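You operate a simulated robot arm through the tools that you are given. There is no shell and no other tool. Be economical: measure what you need, move in short steps, check, and stop when the job is done.

You are at the controls of a simulated robot arm. One attempt, no reset.

TASK
Take the shoe on the top of the white table and put it away on the middle shelf of the shoe rack. Put one of the sleeve cartons from the top of the white table on the checklist. Take the glue bottle labelled "Fast" from the top of the white table and leave it on the lower shelf of the wooden table. Close the right grey door. Shut the left grey door. Take the teal roll from the top of the white counter and put it on the white job card there. Take the felt block and put it on the wedge slip. Fetch the glue tin from the top of the wooden table and set it on the near end of the white counter. Pull the wide grey door open. Do these in any order. Set down upright: sleeve carton, glue bottle, felt block, glue tin.

Only the result counts: the job must be done as asked and must still hold three seconds after the hand-in. Knocking over, shifting, dropping, spilling or breaking anything else fails it.

THE ROBOT
A 7-joint arm with a two-finger gripper on a trunk, on a base that drives. Base frame: it is fixed to the floor where the robot stands at the start and does not move with it; the origin is under the middle of the robot, x ahead of it, y to its left, z up. Lengths are in m, angles in degrees, forces in N, time in s.
With the tool pointing down near the work surface it reaches from about 0.32 to 0.76 m from the robot's upright axis, wherever it stands. Its first joint turns from -166.0 to 166.0 degrees. Places, roughly: checklist [0.5, -0.75, 0.75]; felt block (6x4x4 cm) [-1, 0.2, 0.9]; glue bottle [0.5, -0.75, 0.75]; glue tin [-1, -0.75, 1]; job card [-1, 0.75, 0.75]; left grey door [-0.8, 0.6, 0.4]; lower shelf of the wooden table [-1.3, -0.3, 0.3]; middle shelf of the shoe rack [0.6, -1.2, 1.2]; near end of the white counter [-1.3, 0.7, 0.9]; right grey door [-0.8, 1.1, 0.4]; roll [-1.25, 0.75, 1]; shoe [0.75, 0, 0.75]; sleeve carton [0.5, -0.25, 0.75]; wedge slip [-1, 0, 0.75]; wide grey door [-1, 1.6, 0.4]. Payload 1.71 kg.
The TCP is the grasp point between the finger pads, 0.02 m short of the fingertips. In the tool frame z runs along the fingers and y along their closing line. Largest opening 0.096 m; the body of the gripper starts 0.113 m behind the TCP.
Orientation is told as [roll, pitch, yaw] about the base's x, y, z axes, in that order, counted from this pose: with the fingers straight down and closing along the base's y, the tool's x points along the base's -x, its y along +y and its z along -z.

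THE INTERFACE
- The arm moves only by the tool arm_command. Its argument "rows" is a list of rows, each an object (a shift or turn left out is 0, a gripper value left out holds the last) with "gripper": the gripper command, from -1 (fully open) to 1 (shut), values between in proportion; "offset": the shift along the tool's x, y, z in m, a list of three; "angular": the turn, a rotation vector about the tool's x, y, z in degrees, a list of three. In form: [{"gripper": gripper, "offset": [x, y, z], "angular": [rx, ry, rz]}, ...]. A call has 1 to 20 rows; each row is the pose to reach, as a shift and turn from the pose commanded when the call began, along the tool's axes at that moment. Each row takes 0.2 s and may step no farther than 0.05 m and 8.6 degrees from the row before; otherwise, or with a gripper value out of range, the whole call is refused. A pose out of reach is approached as far as the arm can. The call stops where the force on the tool passes 40 N (or 10 N more than at its start, if that is more) or the arm is blocked; 0.2 s more then pass. Each finger travels about 0.153 m/s and halts on what it meets, pressing with about 33 N; the grip force reading is that of the motor and also rises with nothing between the fingers. The clock runs only during rows and for 0.2 s after the last one: add rows that repeat a pose to give the fingers time. The reply holds the time, the measured pose of the TCP, the force on the tool along the base axes, the opening and the grip force, in the units named above and with some noise, with the torque about the TCP (base axes, N m) and any sound that the robot's microphone picked up.
- Cameras (640 x 400 px; columns grow to the right, rows downward): "scene" is now at [-0.0335, 0.1686, 1.6216]; the picture's right is [0.27, -0.96, 0.00], its down [-0.89, -0.25, -0.38] and it looks along [0.36, 0.10, -0.93] (base axes); focal length 214 px, centre (320, 200). "wrist" rides on the gripper at [0.066, 0.014, -0.145] in the tool frame; the picture's right is [-0.21, 0.98, 0.00], its down [-0.88, -0.18, -0.44] and it looks along [-0.43, -0.09, 0.90] (tool axes); focal length 275 px, centre (320, 200).
- capture(camera): a new picture of that camera. It takes no simulated time.
- raise_lower(by): slides the trunk up (or, below 0, down) by that many m; the arm and the scene camera ride with it, the base frame stays. It gives what a move gives, with no picture.
- steer(legs): drives the robot by 1 to 6 legs, each [ahead, turn to the left] in m and degrees, along the robot's own axes; the way and the turn of a leg run together, so that a leg with both is an arc; at most 1.5 m and 180 degrees a leg. The arm and the cameras ride along, it lands a little off, and it stops where it bumps. It gives what a move gives.
- aim_head(pan, tilt): turns the head with the scene camera to pan (to the left, within 155 degrees either way) and tilt (down, from -29 to 69), counted from straight ahead of the robot. It gives what a move gives.
- locate(camera, pixels): for up to 12 pixels [column, row] of the newest picture of that camera ("zoom" is the newest enlarged one), the place [x, y, z] in the base frame of the surface seen there, good to about 0.003 m. It takes no simulated time.
- inspect(camera, box): a new picture of the part [left, top, right, bottom] of that camera's present view, enlarged. It takes no simulated time.
- hand_in(): hands the job in; it is judged then, once.

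Go step by step. Measure first, check grasps and placings, and put right what went wrong. The budget is 145 turns and 188 pictures, counting those below and the enlarged ones. Unless the task says otherwise, let go and move clear before handing in.

The tools are called after "Request:" as a command line: name --argument value ..., lists and objects as JSON in quotes. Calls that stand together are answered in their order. arm_command: Moves the arm, as the interface text tells. Its arguments: {"type":"object","properties":{"rows":{"type":"array","items":{"type":"object","properties":{"gripper":{"type":"number"},"offset":{"type":"array","items":{"type":"number"}},"angular":{"type":"array","items":{"type":"number"}}}}}},"required":["rows"]} The other tools are called the same way: raise_lower (by) slides the trunk up or down; steer (legs) drives the base; aim_head (pan, tilt) turns the head that bears the scene camera; capture (camera) takes a picture; locate (camera, pixels) gives the place of the surface under pixels of a picture; inspect (camera, box) takes an enlarged picture of a part of a camera's view; hand_in () hands the job in.

At the start:

```text
clock: 0.0
tool_pos: [-0.1684, -0.4276, 1.1183]
tcp_rot: [0.0, -0.1, 0.0]
wrist_force: [-0.3, 1.4, 0.3]
wrist_torque: [-0.03, 0.01, 0.01]
opening: 0.0958
finger_force: 0.1
trunk travel left (down, up): [-0.25, 0.136]
robot x, y, heading: [-0.0006, -0.0007, -0.3]
head pan, tilt: [15.4, 68.8]
```

scene: 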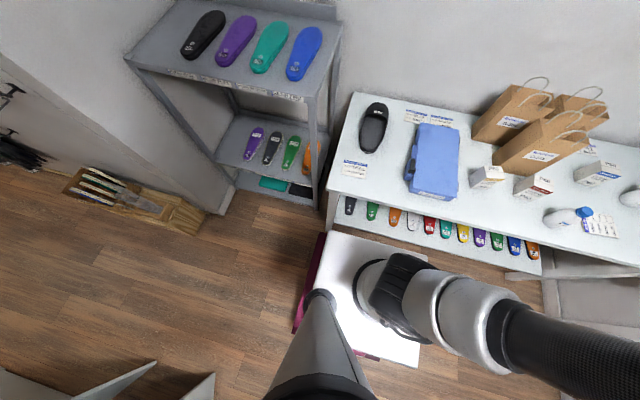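
wrist: 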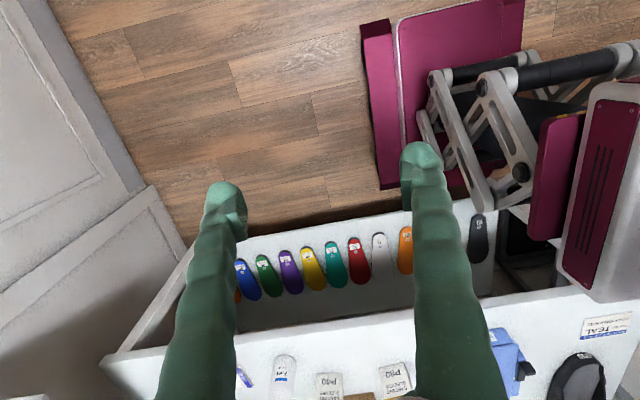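

The first pictures show the white table ahead with the shoe (372,128), cartons (488,176),(533,186), bottle (568,216) and a rack on the left. I'll look around with the head to get the whole layout.

Request:
aim_head --pan 0 --tilt 40

Request:
capture --camera "scene"

Request:
aim_head --pan 90 --tilt 40

Request:
capture --camera "scene"

Request:
aim_head --pan 150 --tilt 40

Request:
capture --camera "scene"

Request:
aim_head --pan -140 --tilt 40

Request:
capture --camera "scene"

Request:
aim_head --pan -70 --tilt 40

Request:
capture --camera "scene"

```text
clock: 0.9
tool_pos: [-0.1526, -0.4274, 1.1222]
tcp_rot: [-0.1, 0.8, 0.1]
wrist_force: [0.4, -0.2, 0.1]
wrist_torque: [0.01, -0.02, -0.03]
opening: 0.0959
finger_force: 0.0
trunk travel left (down, up): [-0.25, 0.136]
robot x, y, heading: [-0.0009, -0.0004, -0.1]
head pan, tilt: [0.0, 40.0]
```

```text
185 pictures are left
```

scene: 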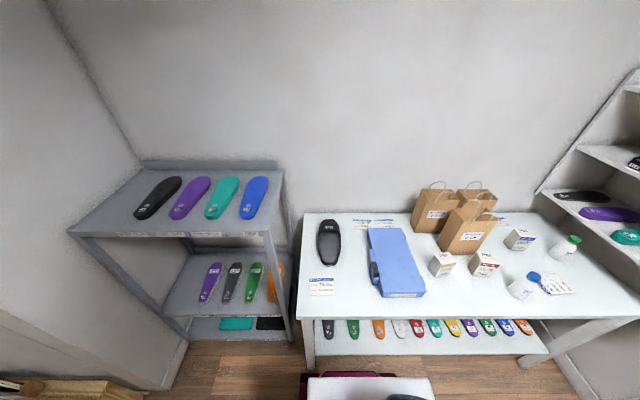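

```text
clock: 2.6
tool_pos: [-0.1513, -0.4279, 1.1236]
tcp_rot: [-0.1, 0.8, 0.0]
wrist_force: [0.7, 0.3, 0.2]
wrist_torque: [0.01, -0.02, -0.03]
opening: 0.0959
finger_force: 0.0
trunk travel left (down, up): [-0.25, 0.136]
robot x, y, heading: [-0.0029, -0.0011, 0.2]
head pan, tilt: [90.0, 40.0]
```

```text
184 pictures are left
```

scene: 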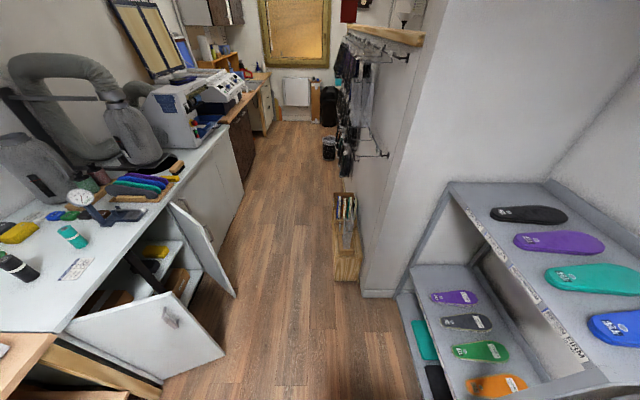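

```text
clock: 3.9
tool_pos: [-0.1519, -0.4271, 1.1232]
tcp_rot: [-0.1, 0.8, -0.1]
wrist_force: [-0.3, -0.6, 0.5]
wrist_torque: [0.03, -0.02, 0.01]
opening: 0.0961
finger_force: 0.1
trunk travel left (down, up): [-0.25, 0.136]
robot x, y, heading: [-0.0001, -0.0019, 0.1]
head pan, tilt: [150.0, 40.0]
```

```text
183 pictures are left
```

scene: 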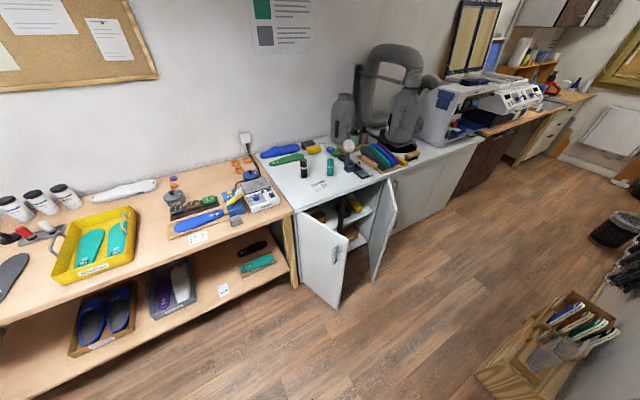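

```text
clock: 7.8
tool_pos: [-0.1521, -0.428, 1.1224]
tcp_rot: [-0.1, 0.7, 0.0]
wrist_force: [-0.3, -0.3, -0.6]
wrist_torque: [-0.01, 0.01, -0.01]
opening: 0.096
finger_force: 0.0
trunk travel left (down, up): [-0.25, 0.136]
robot x, y, heading: [-0.0027, -0.0017, -0.1]
head pan, tilt: [-140.0, 40.0]
```

```text
182 pictures are left
```

scene: 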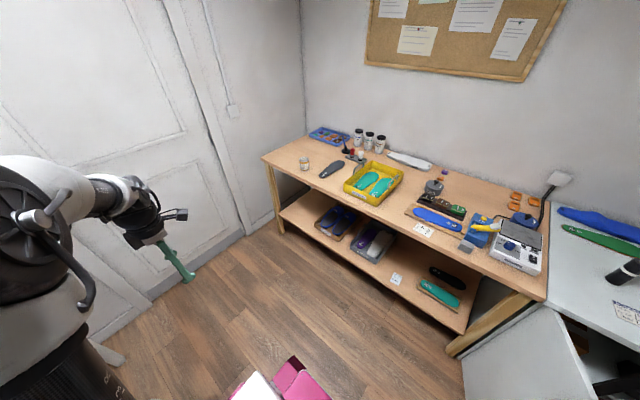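

```text
clock: 9.3
tool_pos: [-0.1516, -0.4282, 1.1229]
tcp_rot: [-0.1, 0.8, 0.0]
wrist_force: [-0.8, 0.3, 0.6]
wrist_torque: [-0.01, 0.05, 0.02]
opening: 0.0959
finger_force: 0.0
trunk travel left (down, up): [-0.25, 0.136]
robot x, y, heading: [0.0012, -0.0007, 0.2]
head pan, tilt: [-70.0, 40.0]
```

```text
181 pictures are left
```

scene: 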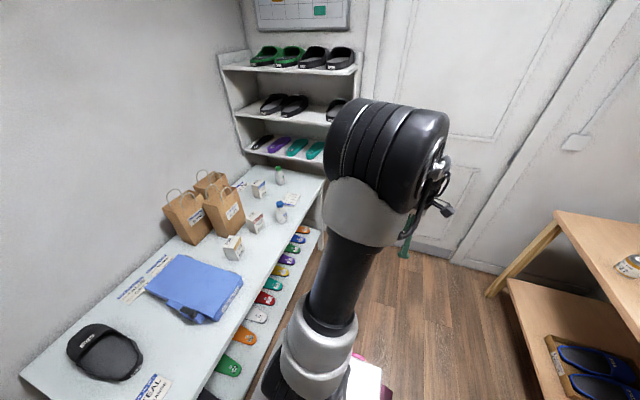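

The overview shows the white table ahead, the shoe rack at its right end, the wooden table and counter with open doors behind. Now I'll measure the table and the counter.

Request:
aim_head --pan -25 --tilt 45

Request:
capture --camera "scene"

Request:
inspect --camera "scene" --box '[240, 80, 480, 230]'

```text
clock: 10.4
tool_pos: [-0.1517, -0.428, 1.1223]
tcp_rot: [0.0, 0.8, 0.0]
wrist_force: [0.3, -0.3, 0.1]
wrist_torque: [0.02, 0.0, 0.03]
opening: 0.096
finger_force: 0.0
trunk travel left (down, up): [-0.25, 0.136]
robot x, y, heading: [-0.004, -0.0008, 0.3]
head pan, tilt: [-25.0, 45.0]
```

```text
180 pictures are left
```

scene: 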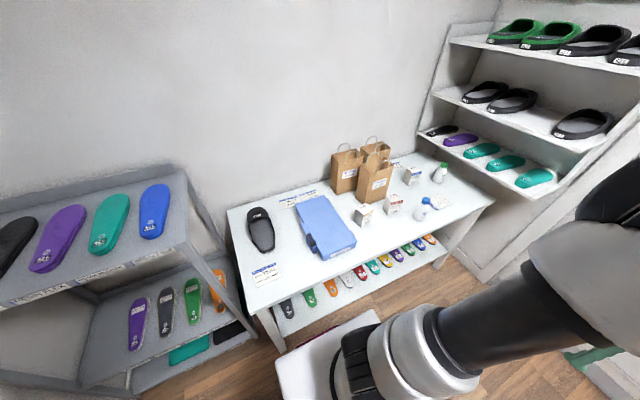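

```text
2.67 times, centred on (360, 155) of scene
```

zoom: 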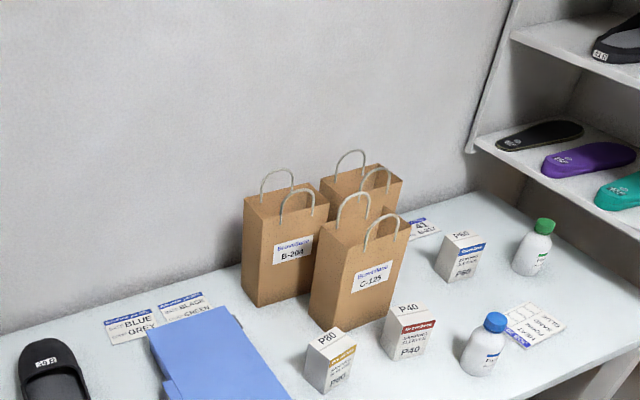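

The shoe is at scene (261,230), cartons at zoom (330,362),(408,332),(460,258), bottles with blue and green caps, checklist at zoom (540,325). Measuring.

Request:
locate --camera "zoom" --pixels '[[323, 338], [327, 375], [408, 311], [462, 240], [495, 322], [544, 226], [483, 360], [513, 318], [535, 340], [565, 322], [540, 303], [360, 300]]'

Request:
locate --camera "scene" --pixels '[[254, 212], [262, 230], [264, 248], [249, 232], [273, 230], [545, 118], [470, 97], [620, 150], [490, 90], [512, 102], [583, 124], [330, 222]]'

Request:
inspect --camera "scene" --box '[390, 160, 470, 220]'

Request:
inspect --camera "scene" --box '[220, 180, 380, 290]'

Request:
inspect --camera "scene" --box '[410, 10, 640, 160]'

```text
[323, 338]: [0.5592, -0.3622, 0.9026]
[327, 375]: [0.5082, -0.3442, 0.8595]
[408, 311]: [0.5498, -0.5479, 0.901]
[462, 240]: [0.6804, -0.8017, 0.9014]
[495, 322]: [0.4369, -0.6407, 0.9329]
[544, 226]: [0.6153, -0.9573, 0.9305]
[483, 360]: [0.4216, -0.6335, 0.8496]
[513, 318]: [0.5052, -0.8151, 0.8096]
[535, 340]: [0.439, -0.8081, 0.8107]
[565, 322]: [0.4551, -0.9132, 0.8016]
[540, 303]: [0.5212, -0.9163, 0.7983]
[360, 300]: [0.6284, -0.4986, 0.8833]
```

```text
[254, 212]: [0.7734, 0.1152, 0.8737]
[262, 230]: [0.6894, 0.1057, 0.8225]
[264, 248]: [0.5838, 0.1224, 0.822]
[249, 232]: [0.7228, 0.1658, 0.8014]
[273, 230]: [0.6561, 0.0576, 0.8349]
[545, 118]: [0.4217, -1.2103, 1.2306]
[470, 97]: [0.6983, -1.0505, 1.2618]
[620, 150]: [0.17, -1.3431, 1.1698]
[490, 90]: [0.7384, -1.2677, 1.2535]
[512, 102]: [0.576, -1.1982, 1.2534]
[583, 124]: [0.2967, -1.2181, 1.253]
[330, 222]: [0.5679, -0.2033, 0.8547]
```

```text
6.67 times, centred on (430, 190) of scene
```

zoom: 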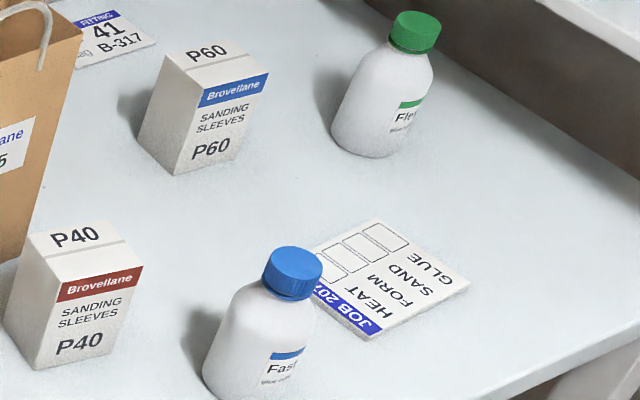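

```text
3.64 times, centred on (300, 235) of scene
```

zoom: 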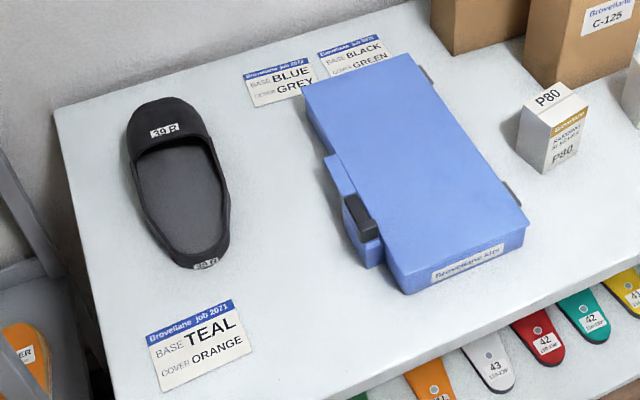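

```text
2.67 times, centred on (525, 85) of scene
```

zoom: 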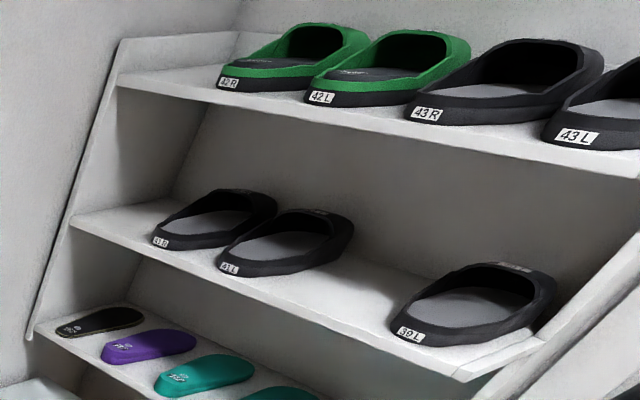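

The shoe is 39 R and its mate 39 L stands on the middle shelf with space beside it. Next: base footprint and table edge, then the area behind.

Request:
aim_head --pan 0 --tilt 69

Request:
capture --camera "scene"

```text
clock: 11.3
tool_pos: [-0.1535, -0.4289, 1.122]
tcp_rot: [-0.1, 0.8, 0.0]
wrist_force: [-0.1, -0.5, 0.6]
wrist_torque: [0.03, -0.03, -0.04]
opening: 0.0959
finger_force: 0.0
trunk travel left (down, up): [-0.25, 0.136]
robot x, y, heading: [-0.0025, 0.0013, 0.0]
head pan, tilt: [0.0, 68.8]
```

```text
175 pictures are left
```

scene: 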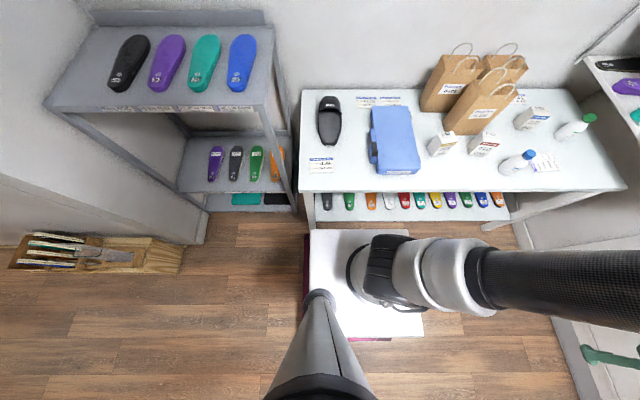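

Request:
locate --camera "scene" --pixels '[[312, 235], [400, 232], [422, 330], [330, 188], [560, 190], [305, 95], [625, 188], [262, 232], [297, 213], [210, 235], [515, 235], [560, 330]]'

Request:
aim_head --pan 140 --tilt 45

Request:
capture --camera "scene"

Request:
inspect --camera "scene" --box '[200, 90, 440, 240]'

```text
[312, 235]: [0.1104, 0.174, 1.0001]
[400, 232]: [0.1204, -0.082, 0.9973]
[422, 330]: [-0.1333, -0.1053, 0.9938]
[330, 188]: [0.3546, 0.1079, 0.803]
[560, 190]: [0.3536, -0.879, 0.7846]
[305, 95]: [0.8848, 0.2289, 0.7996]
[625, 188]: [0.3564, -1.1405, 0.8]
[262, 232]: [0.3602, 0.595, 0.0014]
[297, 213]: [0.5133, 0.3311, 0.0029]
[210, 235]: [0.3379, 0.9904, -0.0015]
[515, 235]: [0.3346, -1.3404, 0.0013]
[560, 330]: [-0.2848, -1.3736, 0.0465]
```

```text
clock: 13.5
tool_pos: [-0.1523, -0.4278, 1.1223]
tcp_rot: [-0.2, 0.8, 0.0]
wrist_force: [-0.1, -0.3, 1.2]
wrist_torque: [-0.02, -0.04, -0.02]
opening: 0.0961
finger_force: 0.1
trunk travel left (down, up): [-0.25, 0.136]
robot x, y, heading: [-0.0014, -0.0004, 0.1]
head pan, tilt: [140.0, 45.0]
```

```text
174 pictures are left
```

scene: 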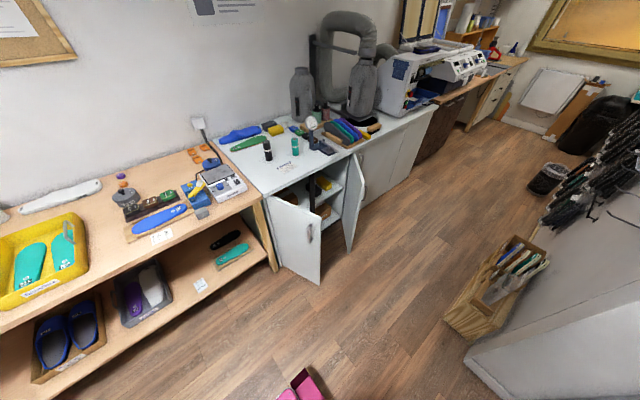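

```text
2.67 times, centred on (320, 165) of scene
```

zoom: 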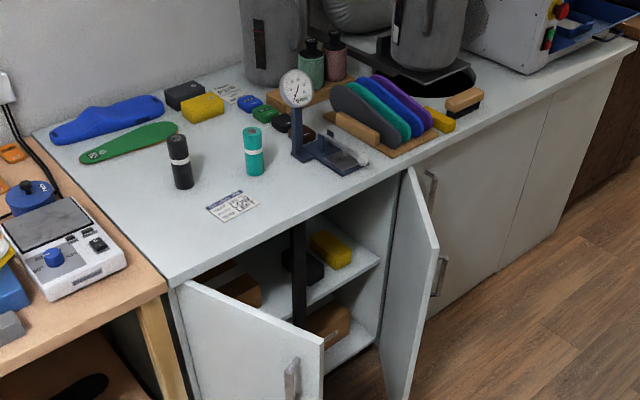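

Counter, job card (zoom 232,205), teal roll (253,150), open doors and closed door handle (432,185) are visible. Measuring them.

Request:
locate --camera "zoom" --pixels '[[253, 131], [253, 165], [232, 205], [180, 275], [293, 378], [437, 275], [432, 185], [345, 170], [402, 395], [324, 350], [510, 200], [623, 60]]'

Request:
locate --camera "scene" --pixels '[[200, 212], [160, 236], [268, 262], [240, 210], [310, 232], [363, 162], [215, 262], [283, 278], [388, 185], [130, 205], [320, 282], [352, 255]]'

Request:
aim_head --pan 110 --tilt 40

Request:
capture --camera "scene"

Request:
aim_head --pan -152 --tilt 50

Request:
capture --camera "scene"

Request:
inspect --camera "scene" --box '[380, 70, 620, 220]'

```text
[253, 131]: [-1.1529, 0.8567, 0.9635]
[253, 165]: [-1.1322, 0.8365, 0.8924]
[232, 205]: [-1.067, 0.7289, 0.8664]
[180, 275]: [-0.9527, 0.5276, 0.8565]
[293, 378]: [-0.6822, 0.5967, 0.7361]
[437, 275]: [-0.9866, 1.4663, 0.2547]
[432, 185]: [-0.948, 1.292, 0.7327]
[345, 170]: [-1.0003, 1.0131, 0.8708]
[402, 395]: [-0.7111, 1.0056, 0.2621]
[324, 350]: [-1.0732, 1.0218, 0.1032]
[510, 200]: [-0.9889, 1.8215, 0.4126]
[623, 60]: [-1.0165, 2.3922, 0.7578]
```

```text
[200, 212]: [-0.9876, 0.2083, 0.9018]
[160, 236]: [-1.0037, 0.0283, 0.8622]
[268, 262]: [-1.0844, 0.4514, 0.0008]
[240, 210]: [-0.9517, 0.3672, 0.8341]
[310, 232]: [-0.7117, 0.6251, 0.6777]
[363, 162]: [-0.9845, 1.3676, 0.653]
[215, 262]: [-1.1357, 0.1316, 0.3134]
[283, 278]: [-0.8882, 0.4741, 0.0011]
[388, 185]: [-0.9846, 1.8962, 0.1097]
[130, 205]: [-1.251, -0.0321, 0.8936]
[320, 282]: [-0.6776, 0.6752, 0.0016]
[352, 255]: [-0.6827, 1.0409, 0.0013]
```

```text
clock: 14.4
tool_pos: [-0.1521, -0.4281, 1.1229]
tcp_rot: [-0.1, 0.9, 0.0]
wrist_force: [0.4, 0.4, 0.2]
wrist_torque: [0.0, 0.0, -0.01]
opening: 0.0959
finger_force: 0.1
trunk travel left (down, up): [-0.25, 0.136]
robot x, y, heading: [-0.0007, 0.0042, -0.2]
head pan, tilt: [110.0, 40.0]
```

```text
172 pictures are left
```

scene: 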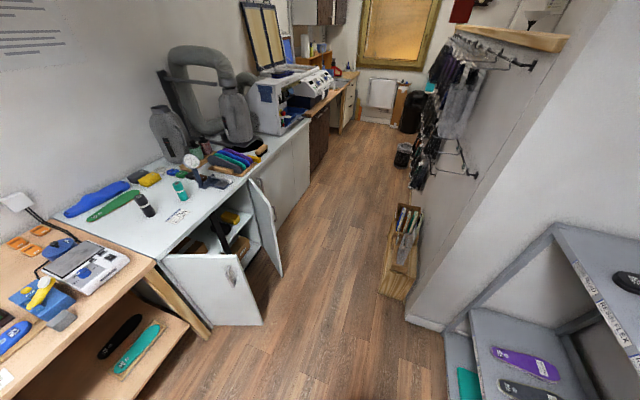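

```text
clock: 18.1
tool_pos: [-0.1518, -0.4279, 1.1222]
tcp_rot: [-0.1, 0.7, 0.0]
wrist_force: [0.3, -0.5, -0.2]
wrist_torque: [0.02, 0.0, 0.0]
opening: 0.096
finger_force: 0.0
trunk travel left (down, up): [-0.25, 0.136]
robot x, y, heading: [-0.0021, -0.0019, 0.1]
head pan, tilt: [-152.0, 50.0]
```

```text
171 pictures are left
```

scene: 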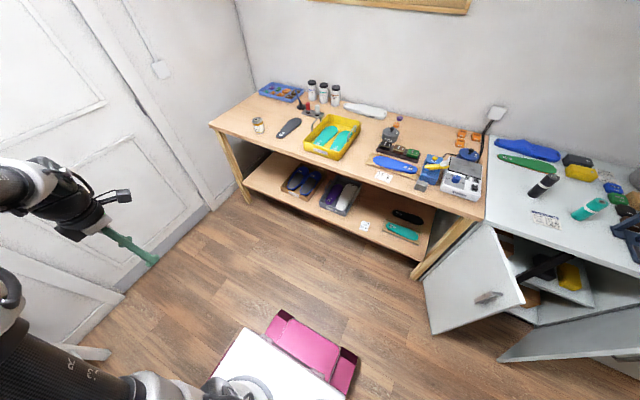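

```text
2.67 times, centred on (500, 145) of scene
```

zoom: 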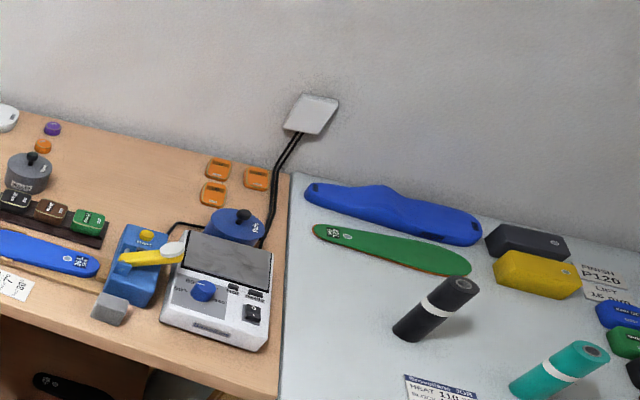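

Grey felt block at zoom (110,308), slip at (14,285), tin at scene (258,126), lower shelf slip at scene (365,226). Measuring those.

Request:
locate --camera "zoom" --pixels '[[110, 300], [112, 318], [5, 275], [25, 290], [14, 285], [405, 375], [475, 398], [585, 350], [125, 365], [400, 200], [395, 250], [330, 350]]'

Request:
locate --camera "scene" --pixels '[[258, 121], [259, 130], [285, 215], [365, 226], [370, 245], [300, 160], [415, 260], [250, 185], [488, 300], [340, 345], [270, 325], [260, 155]]'

Request:
inspect --camera "scene" --box '[240, 130, 480, 280]'

```text
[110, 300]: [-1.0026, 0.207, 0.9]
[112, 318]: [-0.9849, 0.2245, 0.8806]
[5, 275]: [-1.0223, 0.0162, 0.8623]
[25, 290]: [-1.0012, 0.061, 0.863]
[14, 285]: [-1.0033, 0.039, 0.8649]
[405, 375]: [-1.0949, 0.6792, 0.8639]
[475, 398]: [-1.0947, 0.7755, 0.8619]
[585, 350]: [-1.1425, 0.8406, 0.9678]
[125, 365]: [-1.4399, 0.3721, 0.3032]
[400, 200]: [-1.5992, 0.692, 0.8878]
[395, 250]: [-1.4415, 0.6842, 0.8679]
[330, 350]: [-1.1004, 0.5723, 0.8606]
```

```text
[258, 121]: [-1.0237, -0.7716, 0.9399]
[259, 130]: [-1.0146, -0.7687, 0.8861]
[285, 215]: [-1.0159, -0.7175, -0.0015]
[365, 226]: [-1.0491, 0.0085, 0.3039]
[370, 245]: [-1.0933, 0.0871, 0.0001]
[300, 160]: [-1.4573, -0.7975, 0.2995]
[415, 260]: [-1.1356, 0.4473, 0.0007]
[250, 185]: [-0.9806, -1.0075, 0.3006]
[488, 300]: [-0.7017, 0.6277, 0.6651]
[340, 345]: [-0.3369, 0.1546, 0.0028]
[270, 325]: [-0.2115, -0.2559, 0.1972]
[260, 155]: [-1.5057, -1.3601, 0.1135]
```

```text
2.67 times, centred on (360, 205) of scene
```

zoom: 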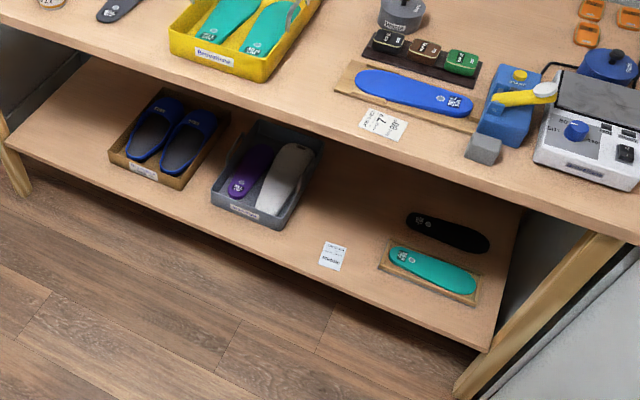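

Layout is measured. First the shoe: I'll swing the tool round the front to hover in front of the shoe for a wrist view.

Request:
arm_command --rows '[{"gripper": -1, "offset": [-0.05, 0, 0]}, {"offset": [-0.1, 0, 0]}, {"offset": [-0.15, 0, 0]}, {"offset": [-0.2, 0, 0]}, {"offset": [-0.25, 0, 0]}, {"offset": [-0.3, 0, 0]}, {"offset": [-0.35, 0, 0]}, {"offset": [-0.384, 0.034, 0]}, {"offset": [-0.418, 0.068, 0]}, {"offset": [-0.452, 0.102, 0]}, {"offset": [-0.486, 0.136, 0]}, {"offset": [-0.52, 0.17, 0]}, {"offset": [-0.55, 0.205, 0]}, {"offset": [-0.56, 0.25, 0]}, {"offset": [-0.57, 0.295, 0]}, {"offset": [-0.58, 0.34, 0]}, {"offset": [-0.59, 0.385, 0]}, {"offset": [-0.6, 0.43, 0]}, {"offset": [-0.605, 0.475, 0]}, {"offset": [-0.61, 0.52, 0]}]'

Request:
capture --camera "wrist"

Request:
aim_head --pan 0 --tilt 60

Request:
capture --camera "scene"

```text
clock: 22.3
tool_pos: [0.4614, 0.0918, 1.1139]
tcp_rot: [-0.1, 1.0, 0.0]
wrist_force: [-0.4, -0.4, -1.0]
wrist_torque: [-0.01, 0.02, 0.01]
opening: 0.0957
finger_force: 0.0
trunk travel left (down, up): [-0.25, 0.136]
robot x, y, heading: [0.0011, -0.0019, -0.4]
head pan, tilt: [-152.0, 50.0]
```

```text
168 pictures are left
```

wrist: 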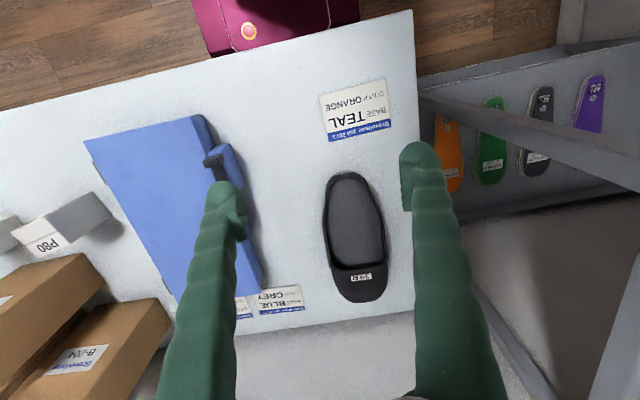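

```text
clock: 24.7
tool_pos: [0.4612, 0.0921, 1.1149]
tcp_rot: [0.0, 0.9, 0.0]
wrist_force: [0.0, -1.2, -0.9]
wrist_torque: [0.02, -0.07, 0.01]
opening: 0.0962
finger_force: 0.0
trunk travel left (down, up): [-0.25, 0.136]
robot x, y, heading: [0.0013, -0.0005, -0.1]
head pan, tilt: [0.0, 60.0]
```

```text
167 pictures are left
```

scene: 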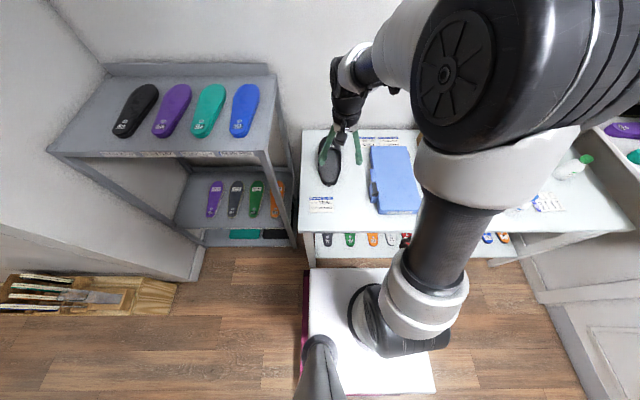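

The wrist view shows the shoe with heel at (350,178), toe at (360,300). Measuring its edges.

Request:
locate --camera "wrist" --pixels '[[349, 175], [328, 200], [374, 200], [324, 225], [381, 225], [327, 255], [386, 255], [332, 280], [385, 275], [360, 300], [352, 210], [360, 272]]'

Request:
inspect --camera "wrist" --box '[280, 160, 440, 320]'

```text
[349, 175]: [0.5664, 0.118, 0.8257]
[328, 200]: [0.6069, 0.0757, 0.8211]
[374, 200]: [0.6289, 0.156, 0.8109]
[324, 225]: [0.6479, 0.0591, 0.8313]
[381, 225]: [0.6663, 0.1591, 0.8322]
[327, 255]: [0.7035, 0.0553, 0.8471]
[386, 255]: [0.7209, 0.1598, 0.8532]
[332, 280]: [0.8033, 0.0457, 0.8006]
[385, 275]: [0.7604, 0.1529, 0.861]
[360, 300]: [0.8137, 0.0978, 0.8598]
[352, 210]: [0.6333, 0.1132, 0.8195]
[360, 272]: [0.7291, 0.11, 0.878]
```

```text
2.50 times, centred on (360, 240) of wrist
```

zoom: 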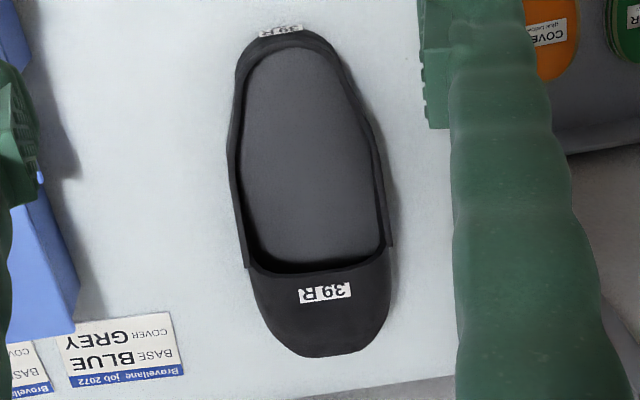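

The shoe is 0.10 m wide at mid, so I'll pinch its left side wall near x=0.69 with the tool tilted 45° (good for the shelf). Approach and tilt first.

Request:
arm_command --rows '[{"gripper": -1, "offset": [-0.025, 0.01, 0.025], "angular": [0, -7.5, 0]}, {"offset": [-0.05, 0.02, 0.05], "angular": [0, -15, 0]}, {"offset": [-0.075, 0.03, 0.075], "angular": [0, -22.5, 0]}, {"offset": [-0.1, 0.04, 0.1], "angular": [0, -30, 0]}, {"offset": [-0.12, 0.05, 0.13], "angular": [0, -38, 0]}, {"offset": [-0.139, 0.063, 0.164], "angular": [0, -45, 0]}, {"offset": [-0.139, 0.063, 0.164], "angular": [0, -45, 0]}]'

Request:
capture --camera "wrist"

Request:
locate --camera "wrist" --pixels '[[320, 200], [360, 240]]'

```text
clock: 26.3
tool_pos: [0.5949, 0.1554, 0.946]
tcp_rot: [-0.1, -44.0, 0.0]
wrist_force: [-0.2, 0.2, -0.1]
wrist_torque: [-0.01, -0.02, 0.0]
opening: 0.0961
finger_force: 0.1
trunk travel left (down, up): [-0.25, 0.136]
robot x, y, heading: [0.004, 0.0029, 0.0]
head pan, tilt: [0.0, 60.0]
```

```text
165 pictures are left
```

wrist: 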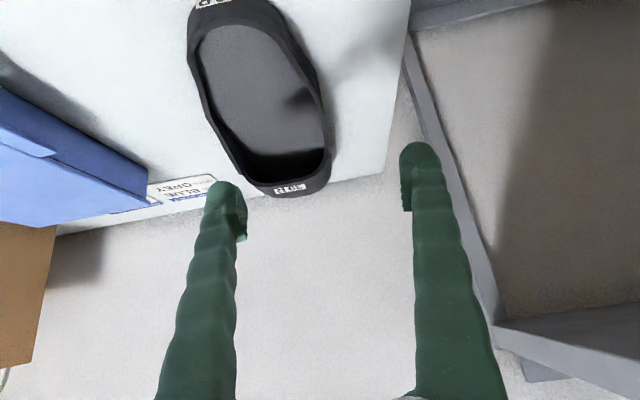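

```text
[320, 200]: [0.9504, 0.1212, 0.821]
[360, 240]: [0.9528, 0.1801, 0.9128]
```

Tilted cleanly. I'll measure the left wall's rim (right side in picture) for the exact grip point.

Request:
locate --camera "wrist" --pixels '[[285, 45], [300, 65], [313, 88], [320, 100], [322, 120], [318, 95], [326, 140], [306, 68], [330, 150], [270, 90]]'

Request:
inspect --camera "wrist" --box '[180, 0, 380, 200]'

```text
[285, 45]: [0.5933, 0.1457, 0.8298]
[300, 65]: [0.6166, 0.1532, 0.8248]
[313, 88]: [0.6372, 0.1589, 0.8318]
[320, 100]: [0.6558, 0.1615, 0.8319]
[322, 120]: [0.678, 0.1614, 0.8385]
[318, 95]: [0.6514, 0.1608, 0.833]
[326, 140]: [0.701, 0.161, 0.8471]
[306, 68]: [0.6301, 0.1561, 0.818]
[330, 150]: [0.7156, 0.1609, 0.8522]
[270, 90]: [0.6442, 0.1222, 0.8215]
```

```text
2.00 times, centred on (280, 100) of wrist
```

zoom: 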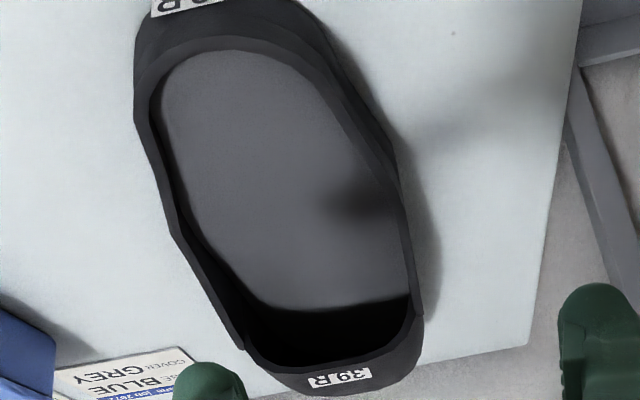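

The rim is at y≈0.161, z≈0.843 near x=0.69; the approach is straight along the fingers. Moving in and closing.

Request:
arm_command --rows '[{"offset": [0, 0, 0.04]}, {"offset": [0.001, 0, 0.08]}, {"offset": [0.002, 0.0, 0.11]}, {"offset": [0.002, 0.0, 0.135]}, {"offset": [0.002, 0.0, 0.135]}]'

Request:
capture --camera "wrist"

```text
clock: 27.5
tool_pos: [0.6896, 0.157, 0.8503]
tcp_rot: [0.0, -44.2, 0.0]
wrist_force: [0.1, 0.9, 0.3]
wrist_torque: [0.01, -0.01, 0.0]
opening: 0.096
finger_force: 0.0
trunk travel left (down, up): [-0.25, 0.136]
robot x, y, heading: [0.0004, 0.0018, -0.1]
head pan, tilt: [0.0, 60.0]
```

```text
163 pictures are left
```

wrist: 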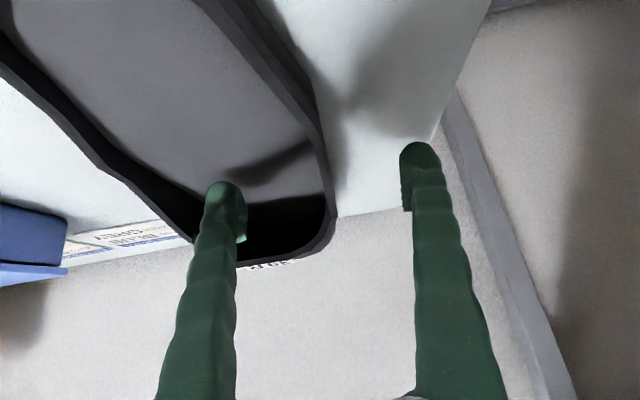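

Left finger is inside the shoe, the other outside. Nudge in 4 mm and close.

Request:
arm_command --rows '[{"offset": [0.0015, 0, 0.003], "gripper": -1}, {"offset": [0.0015, 0, 0.003], "gripper": 1}, {"offset": [0.0015, 0, 0.003], "gripper": 1}, {"offset": [0.0015, 0, 0.003], "gripper": 1}, {"offset": [0.0015, 0, 0.003], "gripper": 1}, {"offset": [0.0015, 0, 0.003], "gripper": 1}]'

Request:
arm_command --rows '[{"offset": [-0.014, 0, -0.014]}, {"offset": [-0.035, 0, -0.035]}, {"offset": [-0.07, 0, -0.07]}, {"offset": [-0.07, 0, -0.07]}]'

Request:
capture --camera "wrist"

Request:
capture --camera "scene"

```text
clock: 28.9
tool_pos: [0.6907, 0.156, 0.8459]
tcp_rot: [-0.1, -43.9, 0.1]
wrist_force: [-0.6, 0.4, 0.9]
wrist_torque: [0.04, 0.08, -0.04]
opening: 0.0058
finger_force: 33.0
trunk travel left (down, up): [-0.25, 0.136]
robot x, y, heading: [0.0007, 0.0035, -0.2]
head pan, tilt: [0.0, 60.0]
```

```text
clock: 29.9
tool_pos: [0.6925, 0.1555, 0.9432]
tcp_rot: [-0.1, -44.0, -0.1]
wrist_force: [-0.2, -1.0, -2.6]
wrist_torque: [0.18, 0.1, 0.01]
opening: 0.006
finger_force: 32.8
trunk travel left (down, up): [-0.25, 0.136]
robot x, y, heading: [0.0011, 0.0022, 0.2]
head pan, tilt: [0.0, 60.0]
```

```text
162 pictures are left
```

wrist: 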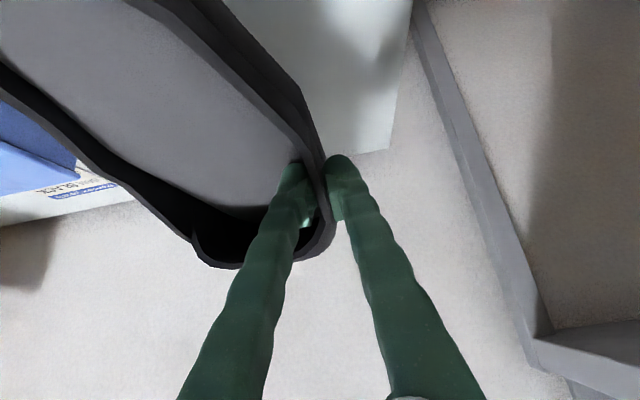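

```text
161 pictures are left
```

scene: 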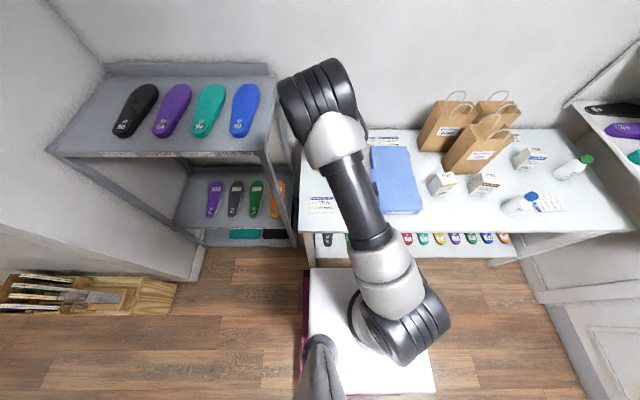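

The shoe is held level by its wall. Retracting up and back, then drive toward the rack.

Request:
arm_command --rows '[{"offset": [-0.002, -0.005, -0.041]}, {"offset": [-0.004, -0.011, -0.082]}, {"offset": [-0.005, -0.016, -0.123]}, {"offset": [-0.007, -0.022, -0.164]}, {"offset": [-0.009, -0.027, -0.205]}, {"offset": [-0.01, -0.033, -0.246]}, {"offset": [-0.012, -0.038, -0.287]}, {"offset": [-0.014, -0.044, -0.328]}, {"offset": [-0.016, -0.05, -0.369]}, {"offset": [-0.0175, -0.055, -0.41]}]'

Request:
steer --legs '[[0, -90], [0.62, 0]]'

Request:
aim_head --pan 40 --tilt 35

Request:
capture --camera "scene"

```text
clock: 31.6
tool_pos: [0.5045, 0.0428, 1.1561]
tcp_rot: [4.0, -43.4, -10.7]
wrist_force: [0.1, 0.1, -2.4]
wrist_torque: [0.29, -0.05, 0.31]
opening: 0.0059
finger_force: 33.4
trunk travel left (down, up): [-0.25, 0.136]
robot x, y, heading: [0.0039, -0.0014, 0.1]
head pan, tilt: [0.0, 60.0]
stopped in row 8: the arm was blocked; the commanded pose is now the measured one
```

```text
clock: 32.3
tool_pos: [0.4796, 0.0383, 1.1498]
tcp_rot: [6.8, -43.5, -14.0]
wrist_force: [0.0, -0.9, -2.2]
wrist_torque: [0.23, 0.03, 0.11]
opening: 0.0061
finger_force: 32.8
trunk travel left (down, up): [-0.25, 0.136]
robot x, y, heading: [-0.0028, -0.0011, -0.0]
head pan, tilt: [0.0, 60.0]
stopped in leg 1: the robot was blocked; the commanded pose is now the measured one
```

```text
clock: 33.4
tool_pos: [0.4826, 0.0439, 1.1492]
tcp_rot: [6.6, -43.6, -13.3]
wrist_force: [0.5, 0.6, -3.2]
wrist_torque: [0.14, 0.06, -0.01]
opening: 0.0058
finger_force: 33.1
trunk travel left (down, up): [-0.25, 0.136]
robot x, y, heading: [0.0011, 0.0011, -0.0]
head pan, tilt: [40.0, 35.0]
```

```text
160 pictures are left
```

scene: 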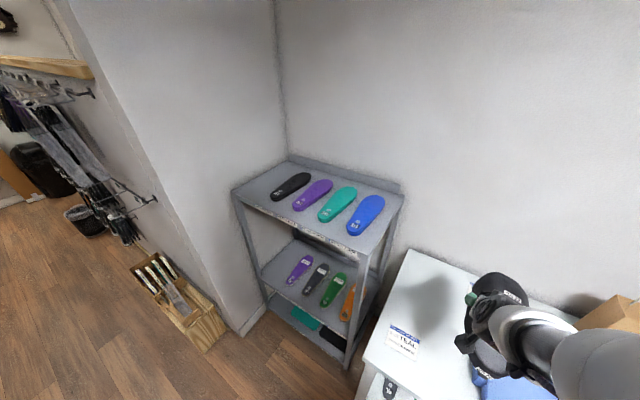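

The arm got blocked at row 8 and the turn too; I need to see what the arm touches.

Request:
aim_head --pan -20 --tilt 45

Request:
capture --camera "scene"

Request:
capture --camera "wrist"

```text
clock: 34.7
tool_pos: [0.4831, 0.0458, 1.1499]
tcp_rot: [6.6, -43.6, -13.2]
wrist_force: [-0.8, 0.0, -2.3]
wrist_torque: [0.13, 0.07, -0.01]
opening: 0.006
finger_force: 33.0
trunk travel left (down, up): [-0.25, 0.136]
robot x, y, heading: [0.0013, 0.0019, 0.1]
head pan, tilt: [-20.0, 45.0]
```

```text
159 pictures are left
```

scene: 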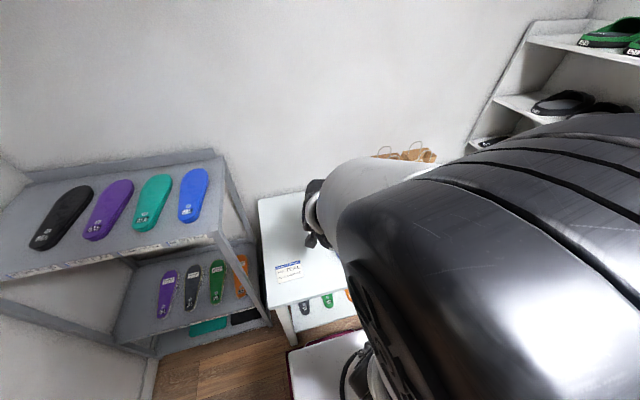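

```text
158 pictures are left
```

wrist: 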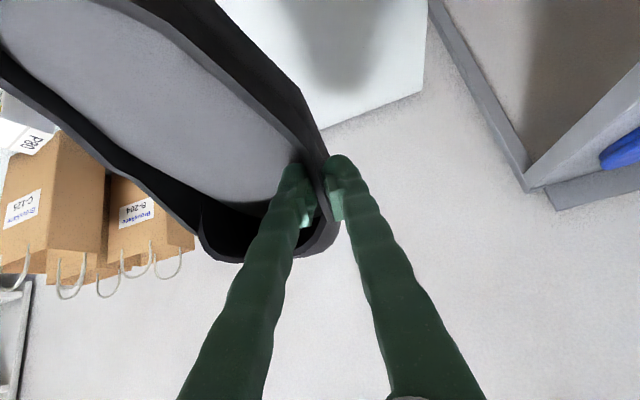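

The elbow is right against the scene-camera head, so it's a self-block. I'll push the tool forward and to the right to free it.

Request:
arm_command --rows '[{"offset": [-0.025, -0.019, 0.017]}, {"offset": [-0.05, -0.038, 0.035]}, {"offset": [-0.075, -0.056, 0.052]}, {"offset": [-0.1, -0.075, 0.069]}, {"offset": [-0.1, -0.075, 0.069]}]'

Request:
capture --camera "scene"

```text
clock: 35.0
tool_pos: [0.4827, 0.0357, 1.1525]
tcp_rot: [5.4, -45.0, -12.4]
wrist_force: [-0.7, -0.2, -1.9]
wrist_torque: [0.16, 0.08, 0.04]
opening: 0.006
finger_force: 32.6
trunk travel left (down, up): [-0.25, 0.136]
robot x, y, heading: [-0.003, 0.0002, -0.1]
head pan, tilt: [-20.0, 45.0]
stopped in row 1: the arm was blocked; the commanded pose is now the measured one
```

```text
157 pictures are left
```

scene: 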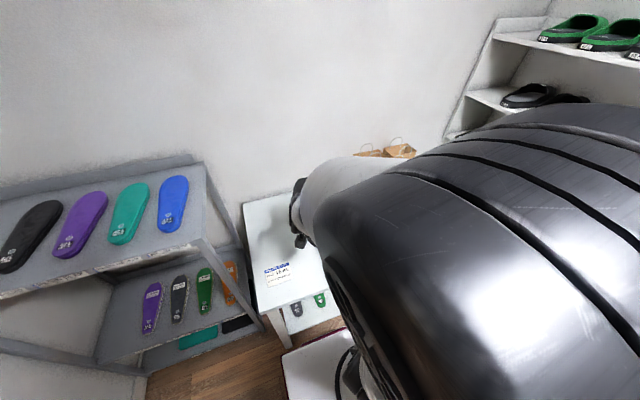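

The head is being pushed by the elbow. I'll turn the head away and reverse along the path I came.

Request:
aim_head --pan 100 --tilt 20

Request:
arm_command --rows '[{"offset": [0.0, 0.005, 0.03]}, {"offset": [0.0, 0.01, 0.06]}, {"offset": [0, 0.015, 0.1]}]'

```text
clock: 37.0
tool_pos: [0.4847, 0.0364, 1.1526]
tcp_rot: [5.2, -45.1, -12.2]
wrist_force: [-0.8, -0.8, -2.5]
wrist_torque: [0.09, 0.06, 0.0]
opening: 0.0059
finger_force: 32.7
trunk travel left (down, up): [-0.25, 0.136]
robot x, y, heading: [0.0033, -0.0018, 0.1]
head pan, tilt: [100.0, 20.0]
```

```text
clock: 37.3
tool_pos: [0.4815, 0.056, 1.1471]
tcp_rot: [5.1, -46.6, -10.0]
wrist_force: [0.7, -0.1, -2.2]
wrist_torque: [0.09, 0.08, 0.03]
opening: 0.0059
finger_force: 32.7
trunk travel left (down, up): [-0.25, 0.136]
robot x, y, heading: [-0.0011, 0.0001, -0.3]
head pan, tilt: [100.0, 20.0]
stopped in row 1: the arm was blocked; the commanded pose is now the measured one
```

Still contacting. I'll try un-tilting the tool, which moves the wrist outward and away from the head.

Request:
arm_command --rows '[{"offset": [0, 0, 0], "angular": [0, 5, 0]}, {"offset": [0, 0, 0], "angular": [0, 10, 0]}, {"offset": [0, 0, 0], "angular": [0, 15, 0]}, {"offset": [0, 0, 0], "angular": [0, 20, 0]}]'

Request:
aim_head --pan 60 --tilt 68

Request:
capture --camera "scene"

```text
clock: 37.6
tool_pos: [0.4713, 0.0563, 1.1446]
tcp_rot: [6.1, -44.7, -10.8]
wrist_force: [-0.8, -0.5, -2.9]
wrist_torque: [0.1, 0.08, 0.03]
opening: 0.0062
finger_force: 33.1
trunk travel left (down, up): [-0.25, 0.136]
robot x, y, heading: [-0.0039, 0.0007, 0.1]
head pan, tilt: [100.0, 20.0]
stopped in row 1: the arm was blocked; the commanded pose is now the measured one
```

```text
clock: 38.8
tool_pos: [0.4724, 0.0577, 1.1462]
tcp_rot: [6.1, -44.8, -10.6]
wrist_force: [-1.2, 0.2, -2.6]
wrist_torque: [0.15, 0.06, 0.01]
opening: 0.0061
finger_force: 32.7
trunk travel left (down, up): [-0.25, 0.136]
robot x, y, heading: [0.0004, -0.0025, 0.3]
head pan, tilt: [60.0, 68.0]
```

```text
156 pictures are left
```

scene: 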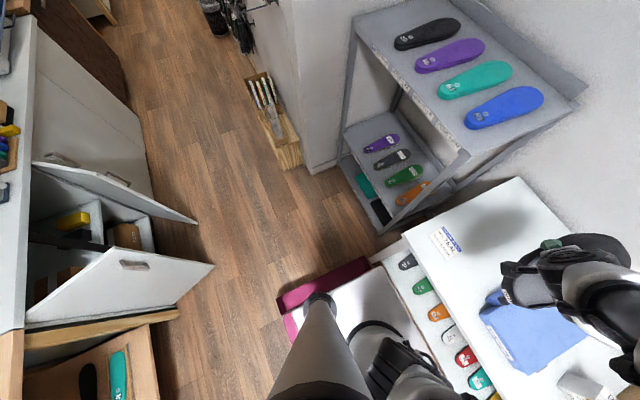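

Forward motion is resisted, so I need to see the elbow from the head's side.

Request:
aim_head --pan -20 --tilt 68

Request:
capture --camera "scene"

Request:
aim_head --pan -70 --tilt 30

Request:
capture --camera "scene"

```text
clock: 40.3
tool_pos: [0.4719, 0.0588, 1.1444]
tcp_rot: [6.1, -44.7, -10.7]
wrist_force: [0.4, 0.4, -2.3]
wrist_torque: [0.09, 0.08, 0.02]
opening: 0.0057
finger_force: 32.9
trunk travel left (down, up): [-0.25, 0.136]
robot x, y, heading: [-0.001, 0.0021, 0.0]
head pan, tilt: [-20.0, 68.0]
```

```text
155 pictures are left
```

scene: 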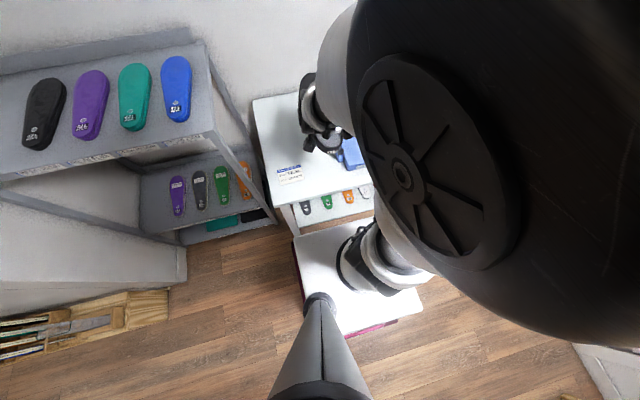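

```text
clock: 41.5
tool_pos: [0.4717, 0.0584, 1.1443]
tcp_rot: [6.2, -44.7, -10.6]
wrist_force: [-0.2, 0.3, -2.5]
wrist_torque: [0.12, 0.09, 0.0]
opening: 0.0054
finger_force: 33.0
trunk travel left (down, up): [-0.25, 0.136]
robot x, y, heading: [0.001, 0.002, 0.0]
head pan, tilt: [-70.0, 30.0]
```

```text
154 pictures are left
```

scene: 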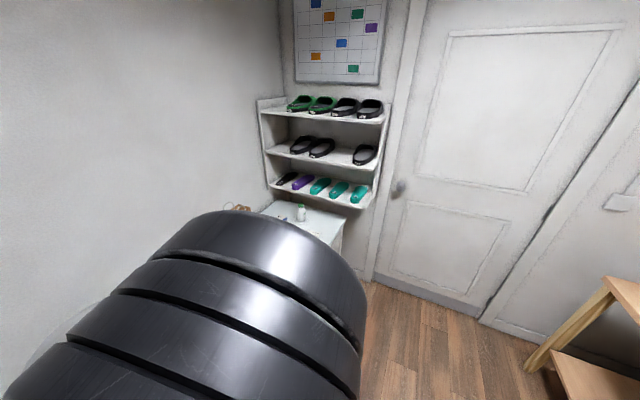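

The elbow sits just front-right of the head. I'll try rotating the whole arm to the right about the robot's axis (TCP -y with matching yaw).

Request:
arm_command --rows '[{"offset": [-0.006, -0.046, 0.006], "angular": [4.2, 0, 4.26]}, {"offset": [-0.012, -0.092, 0.012], "angular": [8.4, 0, 8.5]}]'

```text
clock: 41.9
tool_pos: [0.4608, 0.0403, 1.1403]
tcp_rot: [7.4, -44.7, -14.1]
wrist_force: [0.3, 0.0, -2.6]
wrist_torque: [0.16, 0.03, 0.02]
opening: 0.0057
finger_force: 32.6
trunk travel left (down, up): [-0.25, 0.136]
robot x, y, heading: [-0.0025, -0.0018, -0.0]
head pan, tilt: [-70.0, 30.0]
stopped in row 1: the arm was blocked; the commanded pose is now the measured one
```

It moves in that direction a little. Repeating in successive small calls.

Request:
arm_command --rows '[{"offset": [-0.02, -0.04, 0.02], "angular": [4.2, 0, 4.26]}, {"offset": [-0.02, -0.04, 0.02], "angular": [4.2, 0, 4.26]}]'

Request:
arm_command --rows '[{"offset": [-0.02, -0.04, 0.02], "angular": [4.2, 0, 4.26]}, {"offset": [-0.02, -0.04, 0.02], "angular": [4.2, 0, 4.26]}]'

Request:
arm_command --rows '[{"offset": [0.03, 0, 0.035]}, {"offset": [0.06, 0, 0.07]}]'

Request:
arm_command --rows '[{"offset": [-0.035, 0, 0.035]}, {"offset": [-0.06, 0, 0.07]}]'

Request:
capture --camera "scene"

```text
clock: 42.2
tool_pos: [0.4605, 0.0355, 1.1374]
tcp_rot: [8.3, -45.2, -15.6]
wrist_force: [-1.0, -1.0, -1.9]
wrist_torque: [0.15, 0.08, 0.02]
opening: 0.0059
finger_force: 32.8
trunk travel left (down, up): [-0.25, 0.136]
robot x, y, heading: [0.0029, -0.0024, 0.0]
head pan, tilt: [-70.0, 30.0]
stopped in row 1: the arm was blocked; the commanded pose is now the measured one
```

```text
clock: 42.5
tool_pos: [0.4604, 0.0295, 1.135]
tcp_rot: [9.0, -45.4, -17.7]
wrist_force: [-0.8, 0.3, -2.0]
wrist_torque: [0.18, 0.1, 0.04]
opening: 0.0061
finger_force: 33.1
trunk travel left (down, up): [-0.25, 0.136]
robot x, y, heading: [0.0014, 0.0014, -0.0]
head pan, tilt: [-70.0, 30.0]
stopped in row 1: the arm was blocked; the commanded pose is now the measured one
```

```text
clock: 43.3
tool_pos: [0.4744, 0.1323, 1.0838]
tcp_rot: [9.6, -50.0, -6.3]
wrist_force: [-1.2, -1.9, -2.0]
wrist_torque: [0.18, 0.09, 0.14]
opening: 0.006
finger_force: 33.4
out of reach, approached as far as the arm can: row 1, 2
trunk travel left (down, up): [-0.25, 0.136]
robot x, y, heading: [0.0004, 0.0022, -0.0]
head pan, tilt: [-70.0, 30.0]
stopped in row 2: the arm was blocked; the commanded pose is now the measured one
```

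```text
clock: 43.9
tool_pos: [0.5505, 0.1278, 1.0674]
tcp_rot: [7.5, -47.6, -5.0]
wrist_force: [0.0, 0.2, -1.5]
wrist_torque: [0.12, 0.04, -0.02]
opening: 0.006
finger_force: 33.1
trunk travel left (down, up): [-0.25, 0.136]
robot x, y, heading: [0.0057, -0.0024, 0.3]
head pan, tilt: [-70.0, 30.0]
```

```text
153 pictures are left
```

scene: 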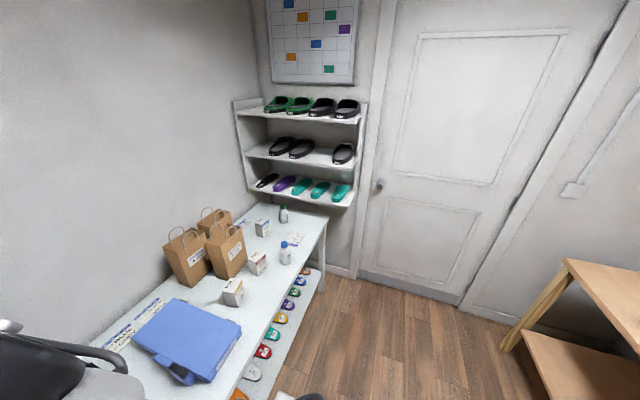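

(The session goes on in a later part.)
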